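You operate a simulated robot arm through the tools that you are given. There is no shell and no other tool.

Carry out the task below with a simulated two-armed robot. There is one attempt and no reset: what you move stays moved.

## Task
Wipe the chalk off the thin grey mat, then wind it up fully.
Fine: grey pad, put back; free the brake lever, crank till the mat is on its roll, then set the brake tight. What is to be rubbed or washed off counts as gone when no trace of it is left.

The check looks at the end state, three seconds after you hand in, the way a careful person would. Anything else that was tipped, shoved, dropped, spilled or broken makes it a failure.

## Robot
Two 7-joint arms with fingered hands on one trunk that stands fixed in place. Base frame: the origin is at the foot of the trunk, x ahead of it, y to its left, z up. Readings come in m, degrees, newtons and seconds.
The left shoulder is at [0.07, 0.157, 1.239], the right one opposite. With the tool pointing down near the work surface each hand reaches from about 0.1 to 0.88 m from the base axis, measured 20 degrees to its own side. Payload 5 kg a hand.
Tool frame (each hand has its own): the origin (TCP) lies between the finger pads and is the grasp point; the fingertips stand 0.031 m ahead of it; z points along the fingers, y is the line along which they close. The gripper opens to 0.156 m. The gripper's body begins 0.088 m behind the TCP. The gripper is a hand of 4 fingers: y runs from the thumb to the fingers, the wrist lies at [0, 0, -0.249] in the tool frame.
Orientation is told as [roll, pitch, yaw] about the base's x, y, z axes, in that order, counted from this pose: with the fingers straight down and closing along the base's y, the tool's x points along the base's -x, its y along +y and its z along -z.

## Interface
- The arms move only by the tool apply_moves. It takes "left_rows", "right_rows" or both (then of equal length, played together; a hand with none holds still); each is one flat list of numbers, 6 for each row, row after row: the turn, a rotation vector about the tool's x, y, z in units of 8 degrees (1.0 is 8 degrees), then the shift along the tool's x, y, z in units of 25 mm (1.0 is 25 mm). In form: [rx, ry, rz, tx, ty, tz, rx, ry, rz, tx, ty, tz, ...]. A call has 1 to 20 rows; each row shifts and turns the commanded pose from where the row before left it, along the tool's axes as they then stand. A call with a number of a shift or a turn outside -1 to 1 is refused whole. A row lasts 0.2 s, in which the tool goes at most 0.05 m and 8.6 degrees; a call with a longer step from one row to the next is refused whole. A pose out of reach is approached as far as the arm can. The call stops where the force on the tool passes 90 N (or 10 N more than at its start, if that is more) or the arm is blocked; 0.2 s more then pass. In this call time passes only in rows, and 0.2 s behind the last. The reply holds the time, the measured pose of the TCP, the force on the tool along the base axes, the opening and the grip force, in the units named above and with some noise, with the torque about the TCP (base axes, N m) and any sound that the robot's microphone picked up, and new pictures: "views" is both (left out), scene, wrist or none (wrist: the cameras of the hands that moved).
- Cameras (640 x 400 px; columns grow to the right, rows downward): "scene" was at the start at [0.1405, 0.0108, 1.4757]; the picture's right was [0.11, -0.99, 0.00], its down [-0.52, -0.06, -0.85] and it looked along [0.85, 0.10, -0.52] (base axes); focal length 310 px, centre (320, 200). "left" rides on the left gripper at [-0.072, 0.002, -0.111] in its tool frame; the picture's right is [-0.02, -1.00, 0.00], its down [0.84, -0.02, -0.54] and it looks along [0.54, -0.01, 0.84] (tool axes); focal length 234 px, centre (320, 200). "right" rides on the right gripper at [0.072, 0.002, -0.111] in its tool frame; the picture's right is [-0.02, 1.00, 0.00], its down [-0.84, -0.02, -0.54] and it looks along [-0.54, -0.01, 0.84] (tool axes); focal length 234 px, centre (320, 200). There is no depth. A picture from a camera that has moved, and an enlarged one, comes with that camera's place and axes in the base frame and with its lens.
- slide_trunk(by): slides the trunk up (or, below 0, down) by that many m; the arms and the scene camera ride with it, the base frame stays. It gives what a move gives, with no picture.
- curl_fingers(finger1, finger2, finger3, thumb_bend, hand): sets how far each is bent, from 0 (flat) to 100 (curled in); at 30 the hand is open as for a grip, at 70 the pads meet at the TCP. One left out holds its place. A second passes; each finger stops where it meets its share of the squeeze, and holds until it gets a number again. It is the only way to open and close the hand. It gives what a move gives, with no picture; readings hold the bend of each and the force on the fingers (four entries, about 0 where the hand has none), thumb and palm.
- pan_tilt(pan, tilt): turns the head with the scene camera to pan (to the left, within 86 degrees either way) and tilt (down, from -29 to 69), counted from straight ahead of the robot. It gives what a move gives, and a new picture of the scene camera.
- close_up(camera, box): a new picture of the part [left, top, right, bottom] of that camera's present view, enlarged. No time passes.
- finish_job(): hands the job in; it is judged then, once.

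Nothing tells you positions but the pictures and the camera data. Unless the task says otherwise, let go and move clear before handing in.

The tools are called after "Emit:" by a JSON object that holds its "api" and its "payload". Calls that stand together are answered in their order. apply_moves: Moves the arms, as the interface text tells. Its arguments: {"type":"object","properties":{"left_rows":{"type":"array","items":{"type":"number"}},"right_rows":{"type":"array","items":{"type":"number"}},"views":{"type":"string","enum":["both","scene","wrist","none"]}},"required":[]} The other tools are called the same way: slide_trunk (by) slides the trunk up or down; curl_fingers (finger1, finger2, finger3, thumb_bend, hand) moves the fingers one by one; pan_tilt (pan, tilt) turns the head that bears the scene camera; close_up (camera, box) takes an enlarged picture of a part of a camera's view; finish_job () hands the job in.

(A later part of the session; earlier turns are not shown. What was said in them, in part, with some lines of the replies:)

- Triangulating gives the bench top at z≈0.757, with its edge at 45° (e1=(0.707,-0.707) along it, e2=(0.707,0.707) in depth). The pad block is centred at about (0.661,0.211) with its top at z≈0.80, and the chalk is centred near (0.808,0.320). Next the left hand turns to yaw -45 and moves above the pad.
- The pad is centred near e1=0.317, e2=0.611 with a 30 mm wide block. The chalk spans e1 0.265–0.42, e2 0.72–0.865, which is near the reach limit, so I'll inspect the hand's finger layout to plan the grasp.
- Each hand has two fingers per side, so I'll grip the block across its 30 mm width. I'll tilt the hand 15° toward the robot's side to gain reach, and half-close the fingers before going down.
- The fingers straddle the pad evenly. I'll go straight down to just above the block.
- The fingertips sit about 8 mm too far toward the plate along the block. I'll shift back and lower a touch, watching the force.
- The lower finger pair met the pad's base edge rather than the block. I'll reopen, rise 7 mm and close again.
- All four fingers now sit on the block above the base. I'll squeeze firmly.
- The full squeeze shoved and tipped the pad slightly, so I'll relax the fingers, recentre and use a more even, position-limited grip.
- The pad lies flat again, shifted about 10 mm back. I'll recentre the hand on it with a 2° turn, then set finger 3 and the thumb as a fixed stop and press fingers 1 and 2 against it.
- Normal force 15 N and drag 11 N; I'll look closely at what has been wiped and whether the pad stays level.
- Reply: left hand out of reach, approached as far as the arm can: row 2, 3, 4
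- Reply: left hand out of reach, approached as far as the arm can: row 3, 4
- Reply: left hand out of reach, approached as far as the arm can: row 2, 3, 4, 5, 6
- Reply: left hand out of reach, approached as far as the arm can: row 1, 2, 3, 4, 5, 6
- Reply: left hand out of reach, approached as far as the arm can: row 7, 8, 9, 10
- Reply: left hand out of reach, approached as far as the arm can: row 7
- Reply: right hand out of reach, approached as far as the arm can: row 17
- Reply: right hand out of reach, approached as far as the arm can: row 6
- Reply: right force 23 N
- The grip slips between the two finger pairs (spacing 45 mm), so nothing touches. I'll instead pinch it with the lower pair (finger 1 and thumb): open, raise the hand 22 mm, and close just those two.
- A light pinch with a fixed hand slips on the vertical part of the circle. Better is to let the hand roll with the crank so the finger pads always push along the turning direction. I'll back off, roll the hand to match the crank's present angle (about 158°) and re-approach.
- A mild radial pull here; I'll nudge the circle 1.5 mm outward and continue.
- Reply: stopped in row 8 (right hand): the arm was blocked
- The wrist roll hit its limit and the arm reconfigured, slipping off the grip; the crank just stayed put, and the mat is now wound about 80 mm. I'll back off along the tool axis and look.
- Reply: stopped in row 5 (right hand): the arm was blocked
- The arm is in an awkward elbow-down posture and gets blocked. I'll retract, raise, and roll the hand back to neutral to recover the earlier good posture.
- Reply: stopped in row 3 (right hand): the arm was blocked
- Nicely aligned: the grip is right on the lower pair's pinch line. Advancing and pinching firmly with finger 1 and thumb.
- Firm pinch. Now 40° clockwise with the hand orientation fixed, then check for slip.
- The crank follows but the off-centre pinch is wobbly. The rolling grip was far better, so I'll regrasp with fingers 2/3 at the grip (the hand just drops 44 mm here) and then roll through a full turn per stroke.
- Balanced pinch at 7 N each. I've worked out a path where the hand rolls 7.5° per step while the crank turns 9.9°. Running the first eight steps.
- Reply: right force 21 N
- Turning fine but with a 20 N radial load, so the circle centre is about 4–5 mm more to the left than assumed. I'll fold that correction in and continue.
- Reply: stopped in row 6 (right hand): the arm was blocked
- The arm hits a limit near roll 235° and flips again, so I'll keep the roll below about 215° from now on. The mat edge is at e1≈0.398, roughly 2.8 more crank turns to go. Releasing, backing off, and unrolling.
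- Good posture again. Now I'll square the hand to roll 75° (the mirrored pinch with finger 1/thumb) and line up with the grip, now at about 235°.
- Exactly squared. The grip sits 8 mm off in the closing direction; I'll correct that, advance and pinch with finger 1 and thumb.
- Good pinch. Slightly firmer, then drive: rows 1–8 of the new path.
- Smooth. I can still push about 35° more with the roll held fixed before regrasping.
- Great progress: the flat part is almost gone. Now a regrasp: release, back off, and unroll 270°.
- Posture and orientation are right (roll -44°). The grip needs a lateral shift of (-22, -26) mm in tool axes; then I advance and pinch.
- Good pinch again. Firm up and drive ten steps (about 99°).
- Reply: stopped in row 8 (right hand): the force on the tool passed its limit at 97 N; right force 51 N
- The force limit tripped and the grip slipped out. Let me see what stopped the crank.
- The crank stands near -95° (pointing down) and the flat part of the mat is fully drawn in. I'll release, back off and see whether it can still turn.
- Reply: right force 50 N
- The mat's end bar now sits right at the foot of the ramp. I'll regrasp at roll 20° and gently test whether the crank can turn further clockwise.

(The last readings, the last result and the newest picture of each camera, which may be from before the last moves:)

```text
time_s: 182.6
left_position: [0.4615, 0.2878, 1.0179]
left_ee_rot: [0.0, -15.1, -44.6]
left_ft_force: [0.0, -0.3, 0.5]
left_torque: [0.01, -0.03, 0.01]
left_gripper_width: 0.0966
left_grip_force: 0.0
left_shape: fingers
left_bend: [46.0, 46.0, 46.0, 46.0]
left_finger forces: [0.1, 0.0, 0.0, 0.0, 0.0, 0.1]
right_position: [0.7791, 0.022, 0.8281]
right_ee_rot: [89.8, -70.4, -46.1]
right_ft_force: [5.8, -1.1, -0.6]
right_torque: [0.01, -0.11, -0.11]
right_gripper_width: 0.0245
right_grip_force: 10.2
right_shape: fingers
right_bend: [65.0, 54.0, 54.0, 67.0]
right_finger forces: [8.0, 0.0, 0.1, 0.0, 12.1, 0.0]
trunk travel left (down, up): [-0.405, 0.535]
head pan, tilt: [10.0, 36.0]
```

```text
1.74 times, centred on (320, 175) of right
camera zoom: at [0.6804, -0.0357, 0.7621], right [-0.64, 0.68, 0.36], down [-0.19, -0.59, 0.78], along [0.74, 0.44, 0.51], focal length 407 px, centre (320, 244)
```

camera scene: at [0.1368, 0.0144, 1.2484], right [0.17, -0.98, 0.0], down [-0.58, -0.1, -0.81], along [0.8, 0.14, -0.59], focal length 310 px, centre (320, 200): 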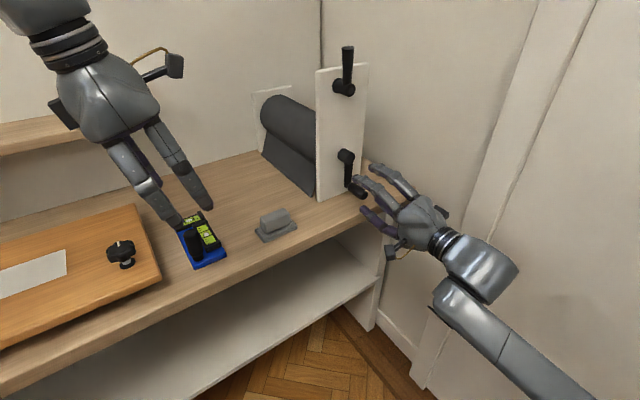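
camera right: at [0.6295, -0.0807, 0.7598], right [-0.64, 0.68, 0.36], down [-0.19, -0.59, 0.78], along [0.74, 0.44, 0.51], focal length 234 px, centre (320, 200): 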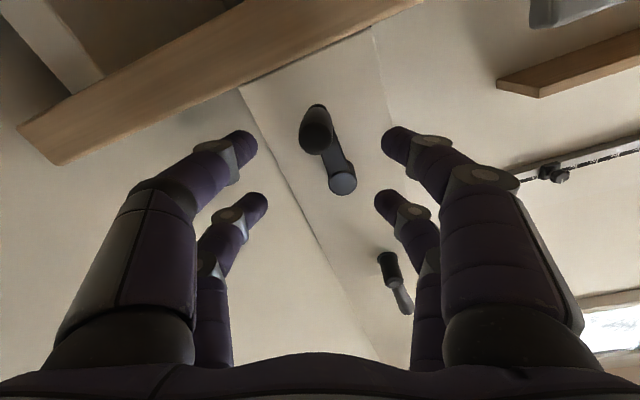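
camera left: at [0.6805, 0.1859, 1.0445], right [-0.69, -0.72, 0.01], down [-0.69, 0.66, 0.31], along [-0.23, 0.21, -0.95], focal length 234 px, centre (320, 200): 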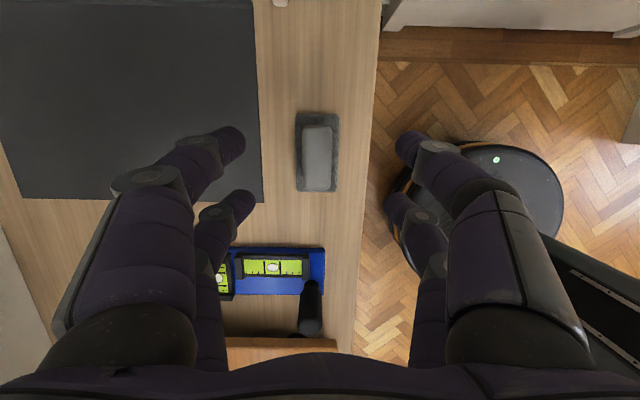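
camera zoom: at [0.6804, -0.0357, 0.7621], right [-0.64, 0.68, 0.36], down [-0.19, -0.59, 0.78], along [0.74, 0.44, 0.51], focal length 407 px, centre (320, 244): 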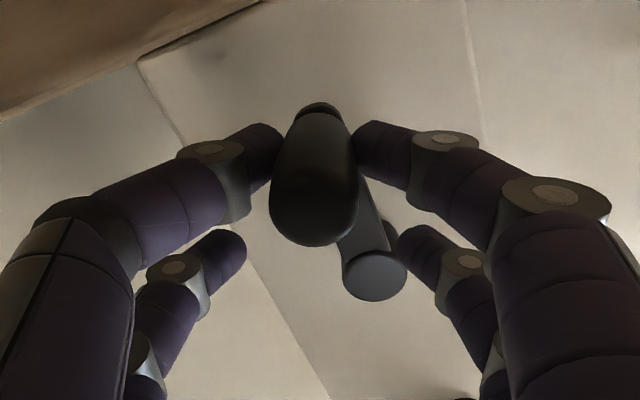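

Emit:
{"api": "apply_moves", "payload": {"right_rows": [0, 0, 0.9375, 0.132, 0.3826, 0], "views": "none"}}

Emit:
{"api": "apply_moves", "payload": {"right_rows": [0, 0, 0.9375, 0.1105, 0.3878, 0], "views": "wrist"}}

```text
time_s: 183.0
left_position: [0.4632, 0.287, 1.0176]
left_ee_rot: [0.1, -15.0, -44.7]
left_ft_force: [-0.4, -0.3, -0.5]
left_torque: [0.03, 0.0, -0.03]
left_gripper_width: 0.0965
left_grip_force: 0.0
left_shape: fingers
left_bend: [46.0, 46.0, 46.0, 46.0]
left_finger forces: [0.1, 0.0, 0.1, 0.0, 0.0, 0.0]
right_position: [0.7746, 0.0246, 0.8304]
right_ee_rot: [89.7, -62.9, -46.6]
right_ft_force: [16.4, -11.4, 3.2]
right_torque: [-0.28, -0.45, -0.5]
right_gripper_width: 0.025
right_grip_force: 10.2
right_shape: fingers
right_bend: [68.0, 54.0, 54.0, 65.0]
right_finger forces: [3.2, 0.0, 0.0, 0.1, 18.4, 0.0]
trunk travel left (down, up): [-0.405, 0.535]
head pan, tilt: [10.0, 36.0]
```

```text
time_s: 183.4
left_position: [0.4606, 0.292, 1.0173]
left_ee_rot: [-0.2, -15.1, -44.5]
left_ft_force: [-0.3, -0.3, 0.0]
left_torque: [-0.05, -0.01, -0.01]
left_gripper_width: 0.0968
left_grip_force: 0.1
left_shape: fingers
left_bend: [46.0, 46.0, 46.0, 46.0]
left_finger forces: [0.1, 0.0, 0.0, 0.0, 0.1, 0.0]
right_position: [0.7616, 0.0432, 0.8281]
right_ee_rot: [89.4, -55.1, -45.4]
right_ft_force: [-2.5, 1.1, -15.2]
right_torque: [0.2, 0.17, -0.09]
right_gripper_width: 0.0019
right_grip_force: 7.6
right_shape: fingers
right_bend: [71.0, 54.0, 54.0, 69.0]
right_finger forces: [0.1, 0.0, 0.0, 0.1, 14.2, 0.1]
trunk travel left (down, up): [-0.405, 0.535]
head pan, tilt: [10.0, 36.0]
camera right: at [0.651, -0.004, 0.7699], right [-0.56, 0.58, 0.59], down [-0.04, -0.73, 0.68], along [0.83, 0.35, 0.43], focal length 234 px, centre (320, 200)
```

right: 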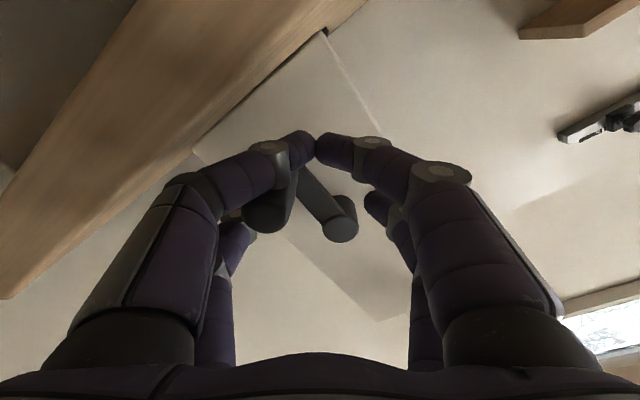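

About 20 N no longer turns the crank (it ran at 4 N before), and the mat edge sits exactly at the foot bar, so the winding is at its end stop. I'll release, back off, and inspect before braking.

Emit:
{"api": "curl_fingers", "payload": {"hand": "right", "finger1": 50, "finger2": 50, "finger3": 50, "thumb_bend": 50}}

Emit:
{"api": "apply_moves", "payload": {"right_rows": [0, 0, 0, 0, 0, -0.8, 0, 0, 0, 0, 0, -0.9, 0, 0, 0, 0, 0, -0.9, 0, 0, 0, 0, 0, -0.9, 0, 0, -0.875, 0, 0, 0, 0, 0, -0.875, 0, 0, 0, 0, 0, -0.875, 0, 0, 0, 0, 0, -0.875, 0, 0, 0, 0, 0, -0.875, 0, 0, 0], "views": "both"}}

Emit:
{"api": "close_up", "payload": {"camera": "scene", "box": [240, 60, 400, 215]}}

```text
time_s: 184.4
left_position: [0.4618, 0.2886, 1.0181]
left_ee_rot: [-0.1, -15.1, -44.7]
left_ft_force: [-0.2, 0.6, 0.1]
left_torque: [-0.01, 0.01, 0.0]
left_gripper_width: 0.0966
left_grip_force: 0.0
left_shape: fingers
left_bend: [46.0, 46.0, 46.0, 46.0]
left_finger forces: [0.0, 0.1, 0.0, 0.0, 0.0, 0.0]
right_position: [0.765, 0.0375, 0.8325]
right_ee_rot: [89.8, -55.3, -46.4]
right_ft_force: [0.3, 0.2, -0.2]
right_torque: [-0.02, 0.02, -0.03]
right_gripper_width: 0.0802
right_grip_force: 0.0
right_shape: fingers
right_bend: [50.0, 50.0, 50.0, 50.0]
right_finger forces: [0.0, 0.0, 0.0, 0.0, 0.0, 0.1]
trunk travel left (down, up): [-0.405, 0.535]
head pan, tilt: [10.0, 36.0]
```

```text
time_s: 186.4
left_position: [0.4606, 0.2888, 1.0182]
left_ee_rot: [0.0, -14.9, -44.7]
left_ft_force: [-0.3, -0.8, 0.3]
left_torque: [-0.02, 0.01, 0.0]
left_gripper_width: 0.0966
left_grip_force: 0.2
left_shape: fingers
left_bend: [46.0, 46.0, 46.0, 46.0]
left_finger forces: [0.0, 0.0, 0.0, 0.0, 0.1, 0.1]
right_position: [0.7022, -0.0234, 0.8318]
right_ee_rot: [-78.8, -89.6, 122.4]
right_ft_force: [-0.2, -0.7, 0.2]
right_torque: [0.02, 0.0, 0.01]
right_gripper_width: 0.0806
right_grip_force: 0.1
right_shape: fingers
right_bend: [50.0, 50.0, 50.0, 50.0]
right_finger forces: [0.0, 0.0, 0.1, 0.0, 0.0, 0.1]
trunk travel left (down, up): [-0.405, 0.535]
head pan, tilt: [10.0, 36.0]
camera scene: at [0.1373, 0.0159, 1.2484], right [0.17, -0.98, 0.0], down [-0.58, -0.1, -0.81], along [0.8, 0.14, -0.59], focal length 310 px, centre (320, 200)
camera right: at [0.6206, -0.0993, 0.7604], right [-0.69, 0.72, 0.02], down [-0.38, -0.38, 0.84], along [0.61, 0.57, 0.54], focal length 234 px, centre (320, 200)
```

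scene: 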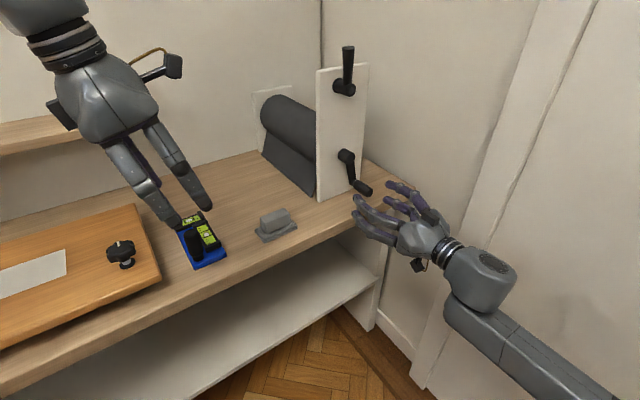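
right: 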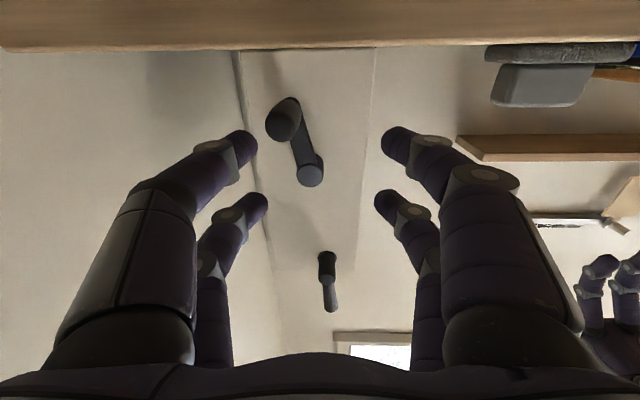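

```text
2.58 times, centred on (320, 138) of scene
camera zoom: at [0.1373, 0.0159, 1.2484], right [0.17, -0.98, 0.0], down [-0.58, -0.1, -0.81], along [0.8, 0.14, -0.59], focal length 800 px, centre (320, 361)
```

zoom: 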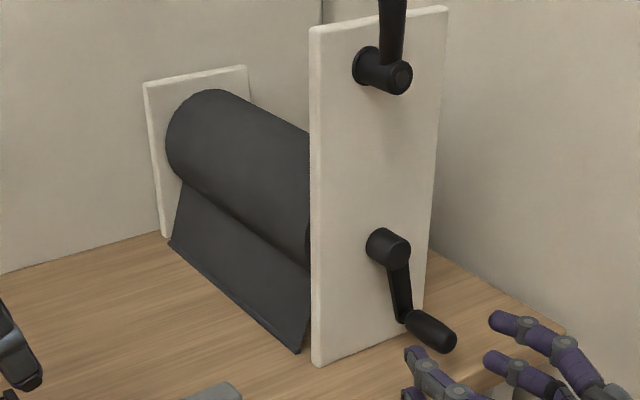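

Opening the thumb nudged the crank back about 12°. I'll close the hand into a pusher, go in on the grip's right side, and push it clockwise against the stop again, so I can leave without disturbing it.

Emit:
{"api": "curl_fingers", "payload": {"hand": "right", "finger1": 68, "finger2": 68, "finger3": 68, "thumb_bend": 68}}

Emit:
{"api": "apply_moves", "payload": {"right_rows": [0, 0, 0, 0, -0.95, 0, 0, 0, 0, 0, -0.95, 0, 0, 0, 0, 0, -0.95, 0, 0, 0, 0, 0, 0, 0.85, 0, 0, 0, 0, 0, 0.85, 0, 0, 0, 0, 0, 0.85, 0, 0, 0, 0, 0, 0.85], "views": "wrist"}}

Emit:
{"api": "close_up", "payload": {"camera": "scene", "box": [300, 120, 420, 220]}}

```text
time_s: 187.4
left_position: [0.4608, 0.2883, 1.0183]
left_ee_rot: [0.0, -15.1, -44.7]
left_ft_force: [0.4, 0.4, -0.1]
left_torque: [0.02, 0.02, -0.01]
left_gripper_width: 0.0964
left_grip_force: 0.1
left_shape: fingers
left_bend: [46.0, 46.0, 46.0, 46.0]
left_finger forces: [0.1, 0.0, 0.1, 0.1, 0.1, 0.1]
right_position: [0.7019, -0.0233, 0.8327]
right_ee_rot: [-75.4, -89.7, 118.8]
right_ft_force: [-0.4, -0.3, -0.2]
right_torque: [0.02, -0.01, 0.02]
right_gripper_width: 0.0119
right_grip_force: 0.1
right_shape: fingers
right_bend: [68.0, 68.0, 68.0, 68.0]
right_finger forces: [0.0, 0.0, 0.0, 0.0, 0.1, 0.0]
trunk travel left (down, up): [-0.405, 0.535]
head pan, tilt: [10.0, 36.0]
```

```text
time_s: 189.0
left_position: [0.4614, 0.2885, 1.018]
left_ee_rot: [0.1, -15.0, -44.8]
left_ft_force: [0.2, 0.4, -0.3]
left_torque: [-0.03, -0.03, -0.02]
left_gripper_width: 0.0964
left_grip_force: 0.1
left_shape: fingers
left_bend: [46.0, 46.0, 46.0, 46.0]
left_finger forces: [0.1, 0.0, 0.1, 0.0, 0.0, 0.0]
right_position: [0.8151, -0.0182, 0.8328]
right_ee_rot: [-67.7, -89.6, 111.0]
right_ft_force: [2.4, -1.5, -0.3]
right_torque: [-0.03, -0.06, 0.02]
right_gripper_width: 0.0082
right_grip_force: 1.2
right_shape: fingers
right_bend: [70.0, 68.0, 68.0, 68.0]
right_finger forces: [3.1, 0.0, 0.0, 0.1, 0.0, 0.1]
trunk travel left (down, up): [-0.405, 0.535]
head pan, tilt: [10.0, 36.0]
camera right: at [0.7328, -0.0933, 0.7603], right [-0.69, 0.73, 0.02], down [-0.38, -0.38, 0.84], along [0.62, 0.57, 0.54], focal length 234 px, centre (320, 200)
```

right: 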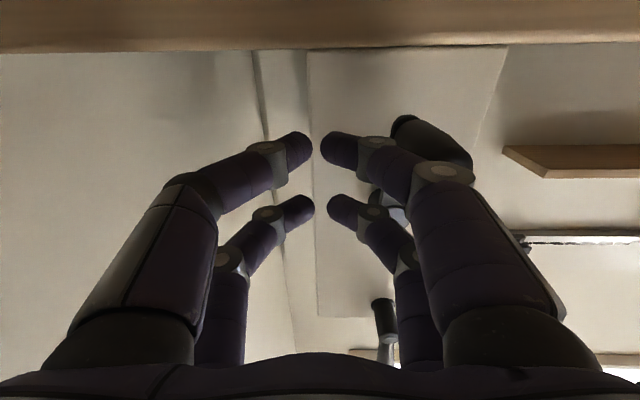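

```text
4.00 times, centred on (360, 170) of scene
camera zoom: at [0.1376, 0.016, 1.2484], right [0.17, -0.98, 0.0], down [-0.58, -0.1, -0.81], along [0.8, 0.14, -0.59], focal length 1240 px, centre (160, 320)
```

zoom: 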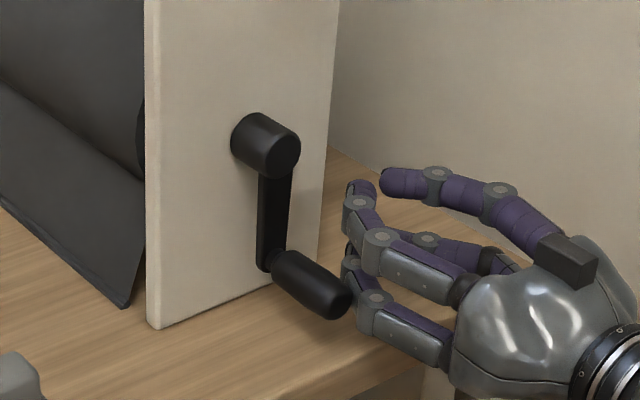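

The knuckle already touches the grip and nudged it to about -90°. Pushing left in 5 mm steps until firm resistance.

Emit:
{"api": "apply_moves", "payload": {"right_rows": [0, 0, 0, 0, 0.2, 0], "views": "none"}}

Emit:
{"api": "apply_moves", "payload": {"right_rows": [0, 0, 0, 0, 0.2, 0], "views": "none"}}

Emit:
{"api": "close_up", "payload": {"camera": "scene", "box": [300, 120, 420, 220]}}

```text
time_s: 189.4
left_position: [0.4615, 0.2877, 1.0174]
left_ee_rot: [0.0, -14.9, -44.9]
left_ft_force: [-0.2, 0.1, 0.1]
left_torque: [-0.01, 0.0, 0.02]
left_gripper_width: 0.0966
left_grip_force: 0.0
left_shape: fingers
left_bend: [46.0, 46.0, 46.0, 46.0]
left_finger forces: [0.0, 0.0, 0.0, 0.0, 0.1, 0.0]
right_position: [0.8114, -0.0155, 0.8327]
right_ee_rot: [-68.0, -89.7, 111.4]
right_ft_force: [5.0, -7.3, -1.3]
right_torque: [-0.21, -0.17, 0.14]
right_gripper_width: 0.0036
right_grip_force: 4.8
right_shape: fingers
right_bend: [70.0, 68.0, 68.0, 68.0]
right_finger forces: [8.6, 0.0, 0.0, 0.1, 0.0, 0.0]
trunk travel left (down, up): [-0.405, 0.535]
head pan, tilt: [10.0, 36.0]
```

```text
time_s: 189.8
left_position: [0.4615, 0.2871, 1.0194]
left_ee_rot: [0.0, -14.9, -44.9]
left_ft_force: [-0.3, 0.3, -0.8]
left_torque: [0.03, 0.01, 0.04]
left_gripper_width: 0.0967
left_grip_force: 0.1
left_shape: fingers
left_bend: [46.0, 46.0, 46.0, 46.0]
left_finger forces: [0.0, 0.1, 0.0, 0.0, 0.1, 0.0]
right_position: [0.808, -0.0147, 0.8331]
right_ee_rot: [-76.4, -89.6, 119.8]
right_ft_force: [9.6, -15.0, 0.8]
right_torque: [-0.3, -0.14, 0.31]
right_gripper_width: 0.0012
right_grip_force: 8.2
right_shape: fingers
right_bend: [70.0, 68.0, 68.0, 68.0]
right_finger forces: [16.4, 0.0, 0.0, 0.0, 0.0, 0.1]
trunk travel left (down, up): [-0.405, 0.535]
head pan, tilt: [10.0, 36.0]
```

```text
4.00 times, centred on (360, 170) of scene
camera zoom: at [0.1383, 0.0139, 1.2484], right [0.17, -0.98, 0.0], down [-0.58, -0.1, -0.81], along [0.8, 0.14, -0.59], focal length 1240 px, centre (160, 320)
```

zoom: 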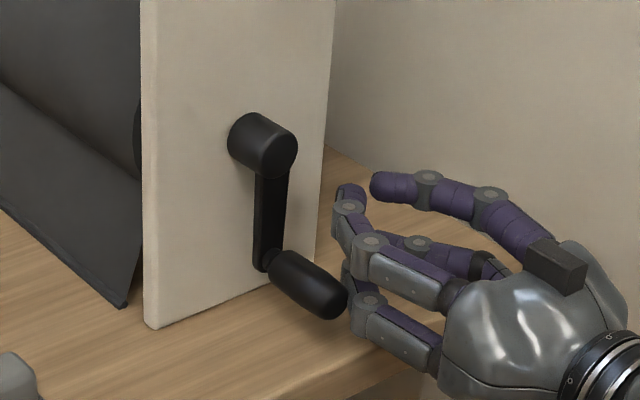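

Emit:
{"api": "apply_moves", "payload": {"right_rows": [0, 0, 0, 0, 0.25, 0], "views": "none"}}

Emit:
{"api": "close_up", "payload": {"camera": "scene", "box": [240, 80, 420, 220]}}

```text
time_s: 190.2
left_position: [0.4625, 0.2857, 1.0184]
left_ee_rot: [0.2, -14.8, -44.8]
left_ft_force: [0.5, 0.4, 0.2]
left_torque: [0.0, 0.01, 0.01]
left_gripper_width: 0.0968
left_grip_force: 0.0
left_shape: fingers
left_bend: [46.0, 46.0, 46.0, 46.0]
left_finger forces: [0.1, 0.1, 0.0, 0.0, 0.1, 0.1]
right_position: [0.8057, -0.0112, 0.8321]
right_ee_rot: [-81.7, -89.8, 124.7]
right_ft_force: [10.8, -20.8, 3.0]
right_torque: [-0.42, -0.15, 0.45]
right_gripper_width: 0.0002
right_grip_force: 11.6
right_shape: fingers
right_bend: [70.0, 68.0, 68.0, 67.0]
right_finger forces: [22.8, 0.0, 0.0, 0.1, 0.0, 0.0]
trunk travel left (down, up): [-0.405, 0.535]
head pan, tilt: [10.0, 36.0]
```

```text
2.86 times, centred on (330, 150) of scene
camera zoom: at [0.1383, 0.0131, 1.2484], right [0.17, -0.98, 0.0], down [-0.58, -0.1, -0.81], along [0.8, 0.14, -0.59], focal length 886 px, centre (291, 343)
```

zoom: 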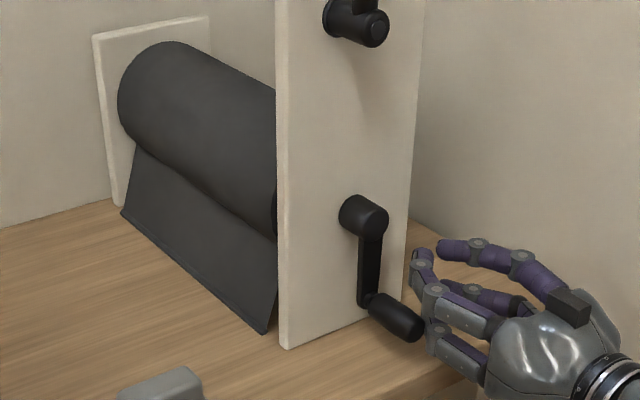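

That is a hard stop: 23 N and no motion, so the mat is fully wound. Now I retreat and bring the fist up to the left of the upright brake lever.

Emit:
{"api": "apply_moves", "payload": {"right_rows": [0, 0, 0, 0, -0.6, 0, 0, 0, 0, 0, -0.4, -0.4, 0, 0, 0, 0, 0, -0.9, 0, 0, 0, 0, 0, -0.9, 0, 0, 0, 0, 0, -0.9, 0, 0, 0, -0.945, 0.45, -0.3, 0, 0, 0, -0.945, 0.45, 0, 0, 0, 0, -0.945, 0.45, 0, 0, 0, 0, -0.945, 0.45, 0, 0, 0, 0, -0.945, 0.45, 0, 0, 0, 0, -0.945, 0.45, 0, 0, 0, 0, -0.945, 0.45, 0, 0, 0, 0, -0.945, 0.45, 0, 0, 0, 0, -0.945, 0.45, 0, 0, 0, 0, -0.945, 0.45, 0, 0, 0, 0, -0.945, 0.45, 0, 0, 0, 0, -0.945, 0.45, 0], "views": "both"}}

Emit:
{"api": "close_up", "payload": {"camera": "scene", "box": [270, 20, 420, 210]}}

```text
time_s: 193.8
left_position: [0.46, 0.2893, 1.0184]
left_ee_rot: [-0.1, -15.1, -44.8]
left_ft_force: [-0.4, -0.4, -0.5]
left_torque: [-0.04, -0.04, -0.03]
left_gripper_width: 0.0968
left_grip_force: 0.1
left_shape: fingers
left_bend: [46.0, 46.0, 46.0, 46.0]
left_finger forces: [0.0, 0.1, 0.1, 0.0, 0.0, 0.0]
right_position: [0.6644, 0.0157, 1.1162]
right_ee_rot: [-70.1, -89.6, 113.6]
right_ft_force: [0.5, 0.7, 0.1]
right_torque: [0.01, -0.02, -0.01]
right_gripper_width: 0.0114
right_grip_force: 0.1
right_shape: fingers
right_bend: [68.0, 68.0, 68.0, 68.0]
right_finger forces: [0.0, 0.0, 0.1, 0.0, 0.1, 0.0]
trunk travel left (down, up): [-0.405, 0.535]
head pan, tilt: [10.0, 36.0]
camera scene: at [0.1368, 0.0162, 1.2485], right [0.17, -0.98, 0.0], down [-0.58, -0.1, -0.81], along [0.8, 0.14, -0.59], focal length 310 px, centre (320, 200)
camera right: at [0.5817, -0.0592, 1.0438], right [-0.69, 0.72, 0.02], down [-0.38, -0.38, 0.84], along [0.62, 0.57, 0.54], focal length 234 px, centre (320, 200)
```

scene: 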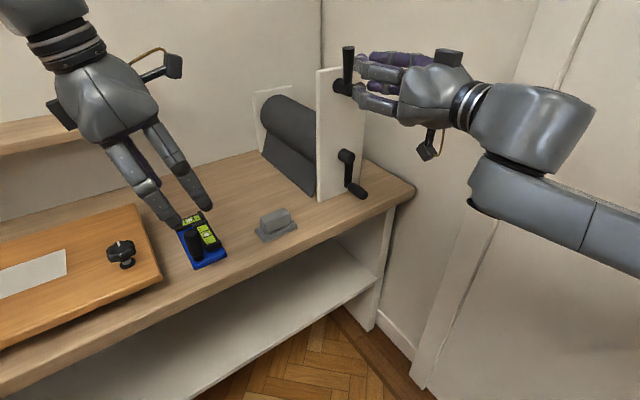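
right: 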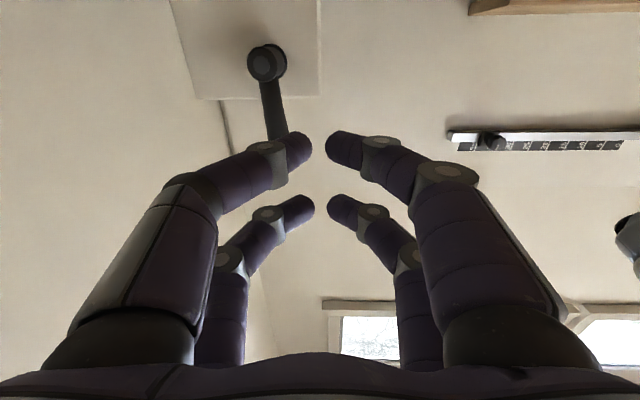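

```text
2.11 times, centred on (345, 115) of scene
camera zoom: at [0.1368, 0.0162, 1.2485], right [0.17, -0.98, 0.0], down [-0.58, -0.1, -0.81], along [0.8, 0.14, -0.59], focal length 653 px, centre (267, 379)
```

zoom: 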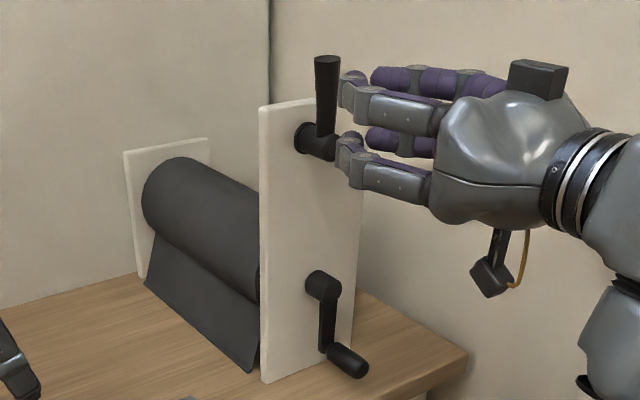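

I'll shift 1 cm further left, advance beside the lever, then sweep it to the right.

Emit:
{"api": "apply_moves", "payload": {"right_rows": [0, 0, 0, 0, 0.4, 0.3, 0, 0, 0, 0, 0, 0.9, 0, 0, 0, 0, 0, 0.9, 0, 0, 0, 0, 0, 0.9, 0, 0, 0, 0, 0, 0.9, 0, 0, 0, 0, 0, 0.8], "views": "wrist"}}

Emit:
{"api": "close_up", "payload": {"camera": "scene", "box": [290, 30, 410, 130]}}

```text
time_s: 195.2
left_position: [0.4612, 0.289, 1.0183]
left_ee_rot: [0.0, -15.0, -44.7]
left_ft_force: [-0.5, -0.8, 0.2]
left_torque: [-0.01, 0.0, -0.01]
left_gripper_width: 0.0967
left_grip_force: 0.0
left_shape: fingers
left_bend: [46.0, 46.0, 46.0, 46.0]
left_finger forces: [0.0, 0.0, 0.0, 0.0, 0.1, 0.1]
right_position: [0.7436, 0.1065, 1.1141]
right_ee_rot: [-68.8, -89.6, 112.4]
right_ft_force: [0.4, -0.6, -0.1]
right_torque: [0.0, 0.0, -0.02]
right_gripper_width: 0.0116
right_grip_force: 0.1
right_shape: fingers
right_bend: [68.0, 68.0, 68.0, 68.0]
right_finger forces: [0.0, 0.0, 0.1, 0.0, 0.0, 0.0]
trunk travel left (down, up): [-0.405, 0.535]
head pan, tilt: [10.0, 36.0]
camera right: at [0.6607, 0.0305, 1.0414], right [-0.69, 0.72, 0.02], down [-0.38, -0.38, 0.84], along [0.62, 0.57, 0.54], focal length 234 px, centre (320, 200)
```

right: 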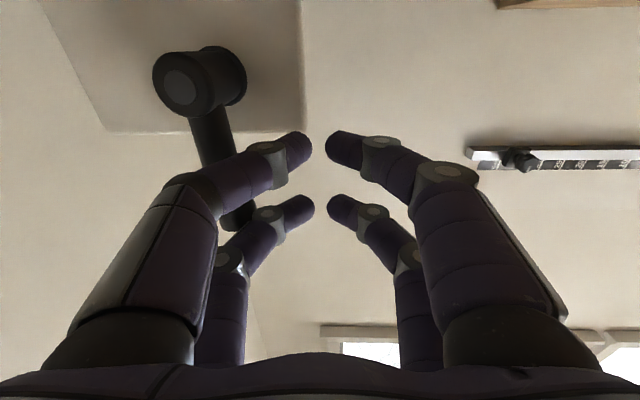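

```text
4.00 times, centred on (350, 80) of scene
camera zoom: at [0.1377, 0.0165, 1.2484], right [0.17, -0.98, 0.0], down [-0.58, -0.1, -0.81], along [0.8, 0.14, -0.59], focal length 1240 px, centre (200, 680)
```

zoom: 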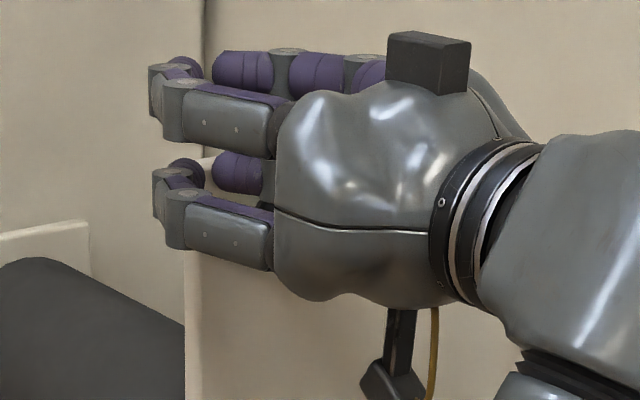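

Beside the lever. Sweeping right.

Emit:
{"api": "apply_moves", "payload": {"right_rows": [0, 0, 0, 0, -0.5, 0, 0, 0, 0, 0, -0.5, 0, 0, 0, 0, 0, -0.5, 0, 0, 0, 0, 0, -0.4, 0], "views": "wrist"}}

Emit:
{"api": "close_up", "payload": {"camera": "scene", "box": [290, 30, 410, 130]}}

```text
time_s: 196.2
left_position: [0.4604, 0.2886, 1.0198]
left_ee_rot: [0.1, -15.1, -44.7]
left_ft_force: [-0.2, 0.1, 0.0]
left_torque: [0.01, 0.0, 0.0]
left_gripper_width: 0.0966
left_grip_force: 0.1
left_shape: fingers
left_bend: [46.0, 46.0, 46.0, 46.0]
left_finger forces: [0.0, 0.1, 0.0, 0.0, 0.0, 0.0]
right_position: [0.7738, 0.0705, 1.1165]
right_ee_rot: [-77.9, -89.7, 121.5]
right_ft_force: [-1.7, 0.7, 0.6]
right_torque: [0.0, 0.03, -0.04]
right_gripper_width: 0.0096
right_grip_force: 0.4
right_shape: fingers
right_bend: [68.0, 68.0, 68.0, 69.0]
right_finger forces: [0.0, 0.0, 0.1, 0.0, 2.0, 0.0]
trunk travel left (down, up): [-0.405, 0.535]
head pan, tilt: [10.0, 36.0]
camera right: at [0.6919, -0.0045, 1.0437], right [-0.69, 0.72, 0.02], down [-0.38, -0.39, 0.84], along [0.61, 0.57, 0.54], focal length 234 px, centre (320, 200)
```

right: 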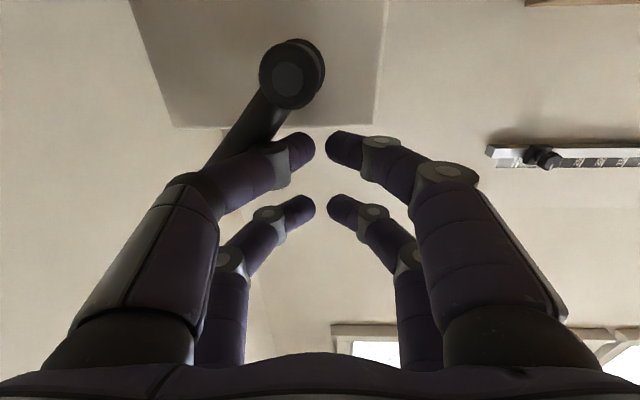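

```text
4.00 times, centred on (350, 80) of scene
camera zoom: at [0.1369, 0.0158, 1.2485], right [0.17, -0.98, 0.0], down [-0.58, -0.1, -0.81], along [0.8, 0.14, -0.59], focal length 1240 px, centre (200, 680)
```

zoom: 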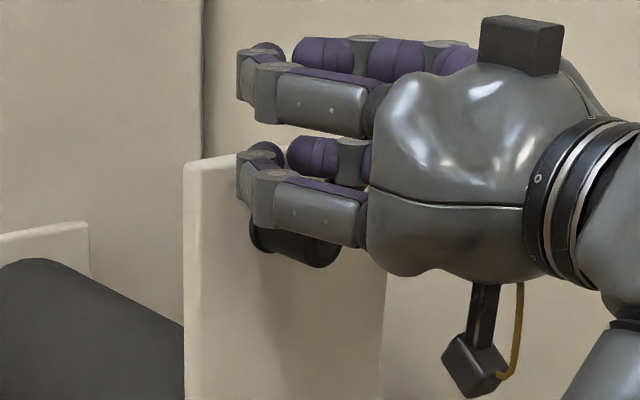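

The lever is already at about 45° with little force. Continuing right over the bar, then I'll press down.

Emit:
{"api": "apply_moves", "payload": {"right_rows": [0, 0, 0, 0, -0.5, 0, 0, 0, 0, 0, -0.5, 0, 0, 0, 0, 0, -0.5, 0, 0, 0, 0, 0, -0.5, 0, 0, 0, 0, 0, -0.5, 0, 0, 0, 0, 0, -0.5, 0], "views": "wrist"}}

Emit:
{"api": "close_up", "payload": {"camera": "scene", "box": [290, 30, 410, 130]}}

```text
time_s: 197.6
left_position: [0.4607, 0.2884, 1.0173]
left_ee_rot: [0.1, -15.0, -44.8]
left_ft_force: [0.2, 0.1, 0.3]
left_torque: [-0.03, -0.02, 0.03]
left_gripper_width: 0.0966
left_grip_force: 0.0
left_shape: fingers
left_bend: [46.0, 46.0, 46.0, 46.0]
left_finger forces: [0.0, 0.0, 0.0, 0.1, 0.0, 0.0]
right_position: [0.8269, 0.0172, 1.1137]
right_ee_rot: [-64.5, -89.6, 108.0]
right_ft_force: [0.4, -0.2, -0.1]
right_torque: [0.01, -0.01, 0.02]
right_gripper_width: 0.011
right_grip_force: 0.1
right_shape: fingers
right_bend: [68.0, 68.0, 68.0, 68.0]
right_finger forces: [0.0, 0.0, 0.0, 0.0, 0.0, 0.0]
trunk travel left (down, up): [-0.405, 0.535]
head pan, tilt: [10.0, 36.0]
camera right: at [0.7454, -0.0593, 1.0422], right [-0.69, 0.73, 0.02], down [-0.38, -0.38, 0.84], along [0.62, 0.57, 0.54], focal length 234 px, centre (320, 200)
```

right: 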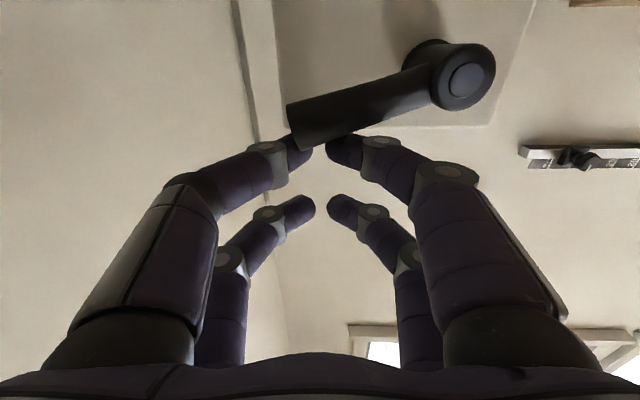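

```text
4.00 times, centred on (350, 80) of scene
camera zoom: at [0.1375, 0.0155, 1.2484], right [0.17, -0.98, 0.0], down [-0.58, -0.1, -0.81], along [0.8, 0.14, -0.59], focal length 1240 px, centre (200, 680)
```

zoom: 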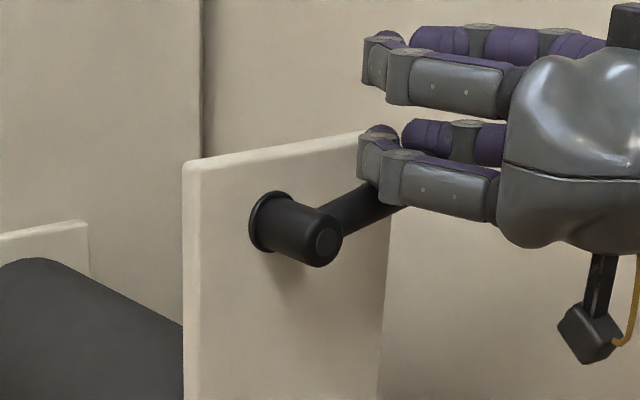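

The lever is nearly down. Pressing down on it in small steps until firm.

Emit:
{"api": "apply_moves", "payload": {"right_rows": [0, 0, 0, 0.3, 0, 0, 0, 0, 0, 0.3, 0, 0], "views": "none"}}

Emit:
{"api": "close_up", "payload": {"camera": "scene", "box": [290, 30, 410, 130]}}

Emit:
{"api": "apply_moves", "payload": {"right_rows": [0, 0, 0, 0.2, 0, 0], "views": "none"}}

Emit:
{"api": "close_up", "payload": {"camera": "scene", "box": [290, 30, 410, 130]}}

```text
time_s: 198.2
left_position: [0.461, 0.2884, 1.0176]
left_ee_rot: [0.0, -15.2, -44.8]
left_ft_force: [-0.2, 0.4, 0.1]
left_torque: [0.0, 0.01, 0.01]
left_gripper_width: 0.0965
left_grip_force: 0.1
left_shape: fingers
left_bend: [46.0, 46.0, 46.0, 46.0]
left_finger forces: [0.0, 0.1, 0.1, 0.0, 0.1, 0.0]
right_position: [0.8272, 0.0152, 1.1019]
right_ee_rot: [-100.7, -89.6, 144.3]
right_ft_force: [2.6, -0.4, 7.4]
right_torque: [0.16, -0.06, -0.05]
right_gripper_width: 0.0104
right_grip_force: 3.8
right_shape: fingers
right_bend: [69.0, 68.0, 68.0, 68.0]
right_finger forces: [7.2, 0.0, 0.0, 0.1, 0.2, 0.0]
trunk travel left (down, up): [-0.405, 0.535]
head pan, tilt: [10.0, 36.0]
```

```text
4.00 times, centred on (350, 80) of scene
camera zoom: at [0.1369, 0.0155, 1.2487], right [0.17, -0.98, 0.0], down [-0.58, -0.1, -0.81], along [0.8, 0.14, -0.59], focal length 1240 px, centre (200, 680)
```

zoom: 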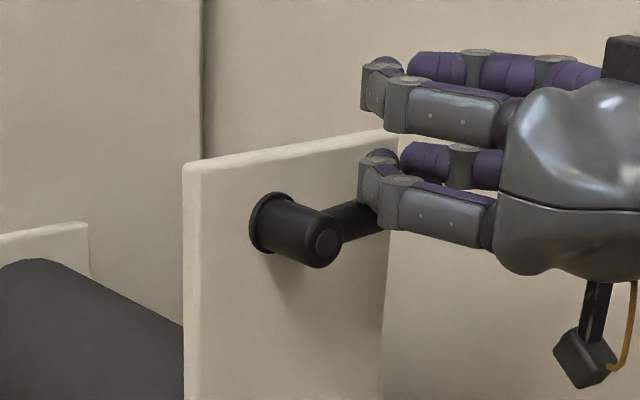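

```text
time_s: 198.6
left_position: [0.4615, 0.2892, 1.019]
left_ee_rot: [-0.1, -15.2, -44.8]
left_ft_force: [-0.6, 0.3, 0.3]
left_torque: [-0.01, -0.02, 0.0]
left_gripper_width: 0.0963
left_grip_force: 0.1
left_shape: fingers
left_bend: [46.0, 46.0, 46.0, 46.0]
left_finger forces: [0.0, 0.0, 0.1, 0.1, 0.0, 0.0]
right_position: [0.8273, 0.016, 1.098]
right_ee_rot: [-93.6, -89.6, 137.1]
right_ft_force: [3.3, -0.6, 9.0]
right_torque: [0.18, -0.1, -0.1]
right_gripper_width: 0.0085
right_grip_force: 4.7
right_shape: fingers
right_bend: [70.0, 68.0, 68.0, 68.0]
right_finger forces: [8.8, 0.0, 0.0, 0.1, 0.0, 0.1]
trunk travel left (down, up): [-0.405, 0.535]
head pan, tilt: [10.0, 36.0]
```

```text
4.00 times, centred on (350, 80) of scene
camera zoom: at [0.1368, 0.0154, 1.2486], right [0.17, -0.98, 0.0], down [-0.58, -0.1, -0.81], along [0.8, 0.14, -0.59], focal length 1240 px, centre (200, 680)
```

zoom: 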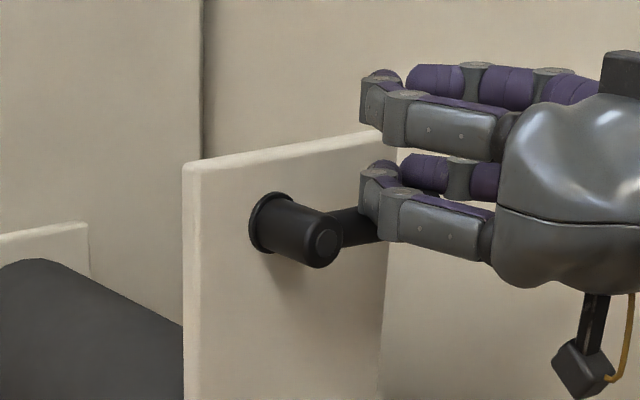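

Emit:
{"api": "apply_moves", "payload": {"right_rows": [0, 0, 0, 0.2, 0, 0], "views": "none"}}

Emit:
{"api": "apply_moves", "payload": {"right_rows": [0, 0, 0, 0.2, 0, 0], "views": "wrist"}}

Emit:
{"api": "close_up", "payload": {"camera": "scene", "box": [290, 30, 410, 130]}}

```text
time_s: 199.0
left_position: [0.4602, 0.289, 1.0191]
left_ee_rot: [-0.1, -15.0, -44.8]
left_ft_force: [-0.9, 1.3, -0.5]
left_torque: [0.01, 0.01, 0.02]
left_gripper_width: 0.0965
left_grip_force: 0.0
left_shape: fingers
left_bend: [46.0, 46.0, 46.0, 46.0]
left_finger forces: [0.0, 0.1, 0.0, 0.0, 0.0, 0.1]
right_position: [0.8257, 0.017, 1.0949]
right_ee_rot: [-114.3, -89.5, 158.0]
right_ft_force: [7.8, -0.1, 18.9]
right_torque: [0.44, -0.17, -0.13]
right_gripper_width: 0.007
right_grip_force: 9.3
right_shape: fingers
right_bend: [70.0, 68.0, 68.0, 68.0]
right_finger forces: [18.9, 0.1, 0.1, 0.0, 0.0, 0.0]
trunk travel left (down, up): [-0.405, 0.535]
head pan, tilt: [10.0, 36.0]
```

```text
time_s: 199.4
left_position: [0.459, 0.2898, 1.0198]
left_ee_rot: [0.1, -15.0, -44.8]
left_ft_force: [-0.3, -0.2, -1.0]
left_torque: [0.01, 0.0, 0.02]
left_gripper_width: 0.0966
left_grip_force: 0.2
left_shape: fingers
left_bend: [46.0, 46.0, 46.0, 46.0]
left_finger forces: [0.0, 0.0, 0.0, 0.0, 0.0, 0.0]
right_position: [0.8245, 0.0174, 1.0946]
right_ee_rot: [-132.3, -89.3, 176.0]
right_ft_force: [12.3, 2.7, 34.4]
right_torque: [0.77, -0.37, -0.24]
right_gripper_width: 0.0064
right_grip_force: 16.5
right_shape: fingers
right_bend: [70.0, 68.0, 68.0, 68.0]
right_finger forces: [33.2, 0.0, 0.0, 0.1, 0.3, 0.1]
trunk travel left (down, up): [-0.405, 0.535]
head pan, tilt: [10.0, 36.0]
camera right: at [0.7435, -0.0584, 1.0212], right [-0.69, 0.72, 0.01], down [-0.39, -0.39, 0.83], along [0.61, 0.57, 0.55], focal length 234 px, centre (320, 200)
```

right: 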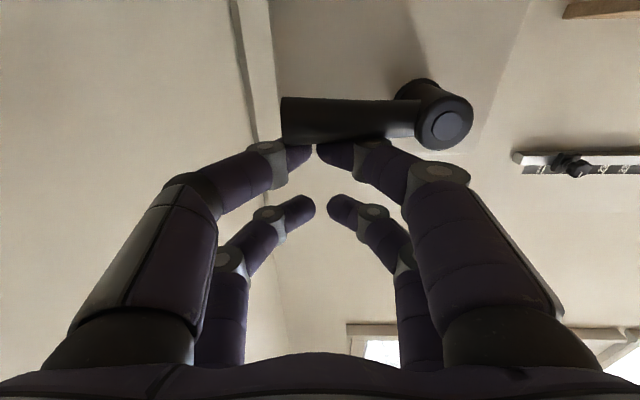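

```text
4.00 times, centred on (350, 80) of scene
camera zoom: at [0.135, 0.0161, 1.2492], right [0.17, -0.98, 0.0], down [-0.58, -0.1, -0.81], along [0.8, 0.14, -0.59], focal length 1240 px, centre (200, 680)
```

zoom: 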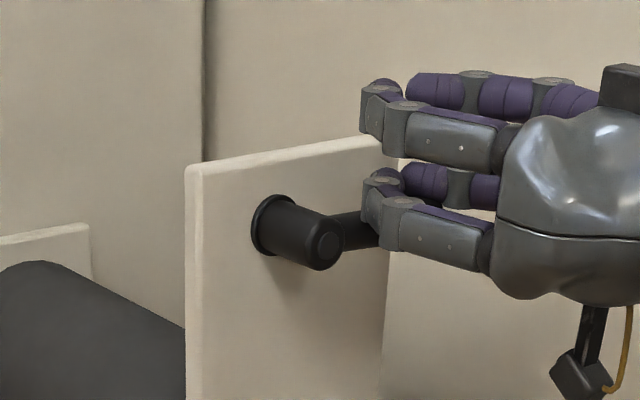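

Hard stop at 34 N with the lever horizontal again. I'll lift off and retreat, then compare the lever with its original tight position.

Emit:
{"api": "apply_moves", "payload": {"right_rows": [0, 0, 0, -0.4, 0, 0, 0, 0, 0, -0.7, 0, 0, 0, 0, 0, -0.5, 0, -0.3, 0, 0, 0, 0, 0, -0.9, 0, 0, 0, 0, 0, -0.9, 0, 0, 0, 0, 0, -0.9, 0, 0, 0, 0, 0, -0.9, 0, 0, 0, 0, -0.4, -0.9], "views": "both"}}

Emit:
{"api": "close_up", "payload": {"camera": "scene", "box": [300, 55, 400, 120]}}

Emit:
{"api": "close_up", "payload": {"camera": "scene", "box": [240, 60, 420, 215]}}

```text
time_s: 201.2
left_position: [0.4602, 0.2869, 1.0192]
left_ee_rot: [0.1, -15.0, -44.7]
left_ft_force: [0.1, -0.4, -0.6]
left_torque: [0.05, 0.0, 0.02]
left_gripper_width: 0.0966
left_grip_force: 0.0
left_shape: fingers
left_bend: [46.0, 46.0, 46.0, 46.0]
left_finger forces: [0.0, 0.1, 0.0, 0.0, 0.1, 0.0]
right_position: [0.7469, -0.0735, 1.1264]
right_ee_rot: [-82.3, -89.7, 125.9]
right_ft_force: [-0.4, 0.0, 0.7]
right_torque: [0.0, 0.0, -0.01]
right_gripper_width: 0.0113
right_grip_force: 0.0
right_shape: fingers
right_bend: [68.0, 68.0, 68.0, 68.0]
right_finger forces: [0.0, 0.0, 0.0, 0.0, 0.0, 0.1]
trunk travel left (down, up): [-0.405, 0.535]
head pan, tilt: [10.0, 36.0]
camera scene: at [0.1367, 0.0148, 1.2485], right [0.17, -0.98, 0.0], down [-0.58, -0.1, -0.81], along [0.8, 0.14, -0.59], focal length 310 px, centre (320, 200)
camera right: at [0.6643, -0.1485, 1.0535], right [-0.69, 0.72, 0.02], down [-0.38, -0.39, 0.84], along [0.61, 0.57, 0.54], focal length 234 px, centre (320, 200)
```

scene: 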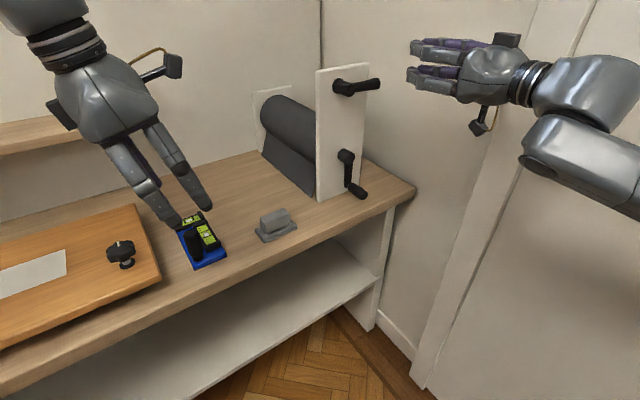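
right: 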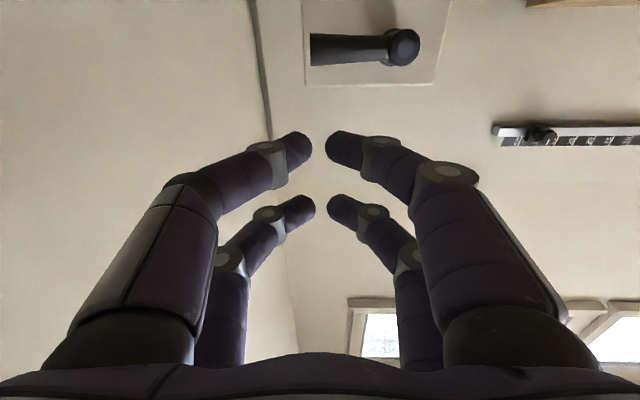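

```text
6.15 times, centred on (350, 88) of scene
camera zoom: at [0.1367, 0.0148, 1.2485], right [0.17, -0.98, 0.0], down [-0.58, -0.1, -0.81], along [0.8, 0.14, -0.59], focal length 1908 px, centre (135, 892)
```

zoom: 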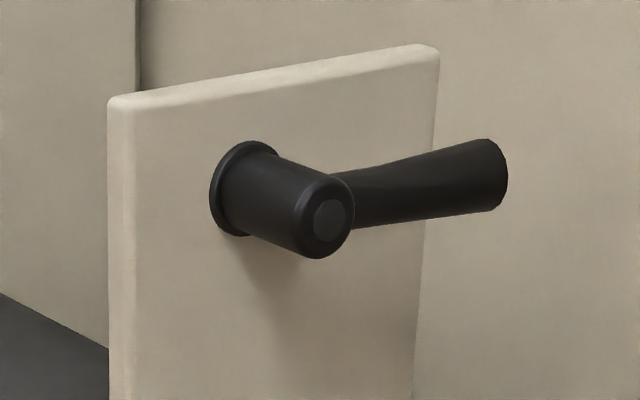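

```text
2.58 times, centred on (330, 138) of scene
camera zoom: at [0.1367, 0.0148, 1.2485], right [0.17, -0.98, 0.0], down [-0.58, -0.1, -0.81], along [0.8, 0.14, -0.59], focal length 800 px, centre (294, 361)
```

zoom: 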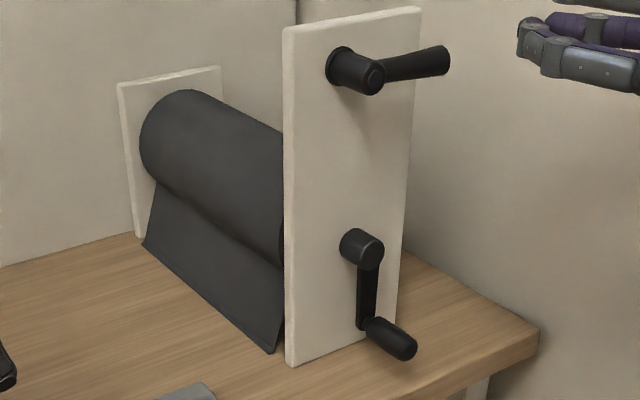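

The lever matches its original tight position exactly, and the crank stayed put. Let me check the foot of the mat closely for any leftover flat strip, and the pad.

Emit:
{"api": "close_up", "payload": {"camera": "scene", "box": [255, 145, 325, 205]}}

Emit:
{"api": "close_up", "payload": {"camera": "scene", "box": [180, 170, 310, 260]}}

```text
6.67 times, centred on (290, 175) of scene
camera zoom: at [0.1367, 0.0148, 1.2485], right [0.17, -0.98, 0.0], down [-0.58, -0.1, -0.81], along [0.8, 0.14, -0.59], focal length 2067 px, centre (520, 367)
```

zoom: 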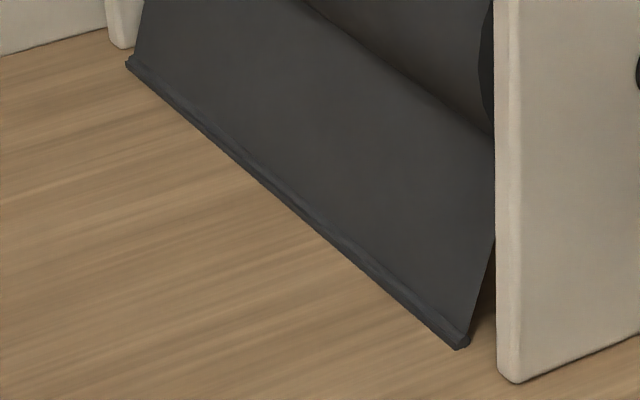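

```text
4.44 times, centred on (245, 215) of scene
camera zoom: at [0.1367, 0.0148, 1.2485], right [0.17, -0.98, 0.0], down [-0.58, -0.1, -0.81], along [0.8, 0.14, -0.59], focal length 1378 px, centre (653, 133)
```

zoom: 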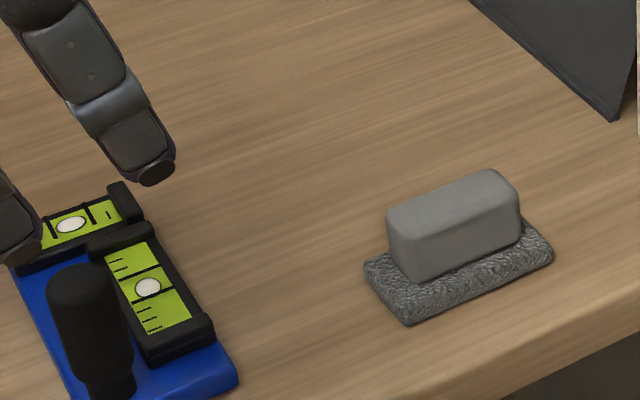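

Only the guide bar remains at the foot: the flat mat is gone, the pad is back and everything else looks undisturbed. I'll pull both hands well clear and take a last look.

Emit:
{"api": "apply_moves", "payload": {"left_rows": [0, 0, 0, -0.2, 0, -0.75, 0, 0, 0, -0.2, -0.3, -0.75, 0, 0, 0, -0.2, -0.3, -0.75], "right_rows": [0, 0, 0, 0, 0, -0.9, 0, 0, 0, 0, 0, -0.9, 0, 0, 0, 0, 0, -0.9], "views": "scene"}}

Emit:
{"api": "close_up", "payload": {"camera": "scene", "box": [160, 50, 420, 280]}}

```text
time_s: 202.0
left_position: [0.448, 0.2743, 1.0779]
left_ee_rot: [0.1, -14.9, -44.6]
left_ft_force: [0.2, 0.2, 0.2]
left_torque: [0.01, -0.03, -0.01]
left_gripper_width: 0.0966
left_grip_force: 0.1
left_shape: fingers
left_bend: [46.0, 46.0, 46.0, 46.0]
left_finger forces: [0.0, 0.0, 0.0, 0.0, 0.1, 0.1]
right_position: [0.6944, -0.1203, 1.1269]
right_ee_rot: [-95.0, -89.7, 138.6]
right_ft_force: [0.1, -0.5, 0.2]
right_torque: [-0.02, 0.02, 0.0]
right_gripper_width: 0.0113
right_grip_force: 0.1
right_shape: fingers
right_bend: [68.0, 68.0, 68.0, 68.0]
right_finger forces: [0.0, 0.1, 0.1, 0.0, 0.0, 0.1]
trunk travel left (down, up): [-0.405, 0.535]
head pan, tilt: [10.0, 36.0]
camera scene: at [0.1358, 0.0145, 1.2486], right [0.17, -0.98, 0.0], down [-0.58, -0.1, -0.81], along [0.8, 0.14, -0.59], focal length 310 px, centre (320, 200)
```

scene: 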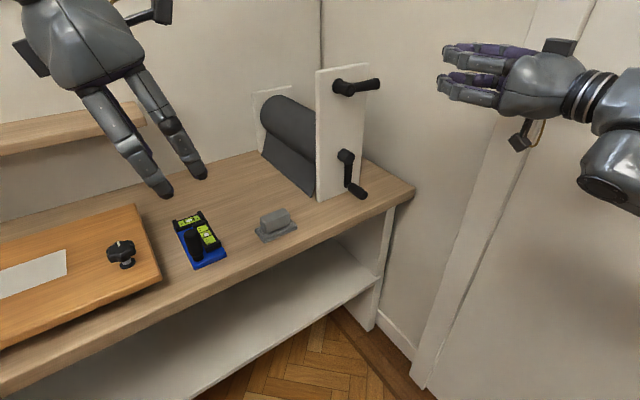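

```text
1.74 times, centred on (290, 165) of scene
camera zoom: at [0.1358, 0.0145, 1.2486], right [0.17, -0.98, 0.0], down [-0.58, -0.1, -0.81], along [0.8, 0.14, -0.59], focal length 539 px, centre (372, 261)
```

zoom: 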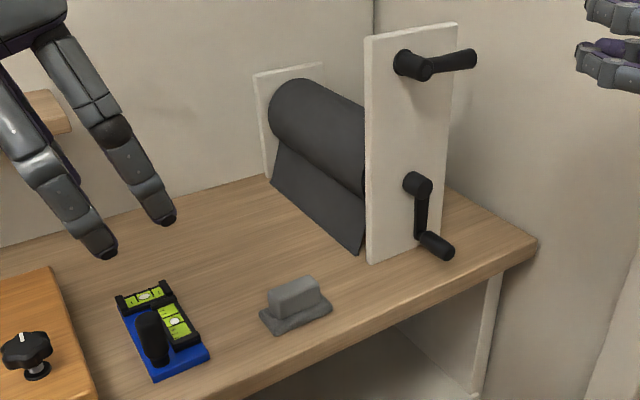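

The chalk is gone, the pad is back in its place, the mat is wound to its end stop, and the brake lever is tight in its original position. Both hands are clear, so I'm handing in.

Emit:
{"api": "finish_job", "payload": {}}

```text
The job is handed in.
```

I wiped the chalk off, put the pad back, wound the mat to the crank's end stop and set the brake tight. The job is handed in; I have not seen the check's result.

- **Chalk:** close-up pictures of the flat mat, taken before winding, show no trace left.
- **Pad:** it sits about 3 mm from where it started, in line with the bench edge.
- **Mat:** no flat mat is left on the bench; it runs from a bar at the foot of the ramp straight up to the roll. The crank took about 2.8 turns, then would not move under 23 N, though it had turned at about 4 N before. That sloped piece from the bar to the roll still shows; I took it as the wound end state because the crank would go no further.
- **Brake:** I swung the lever upright to free it and afterwards pressed it down to its stop with about 34 N. In the close-up it looks the same as at the start.

While winding, the right hand slipped off the crank grip a few times, and one slip tripped the force limit at 97 N. In the last pictures the level and the other things on the bench look as they did before. Both hands are clear.
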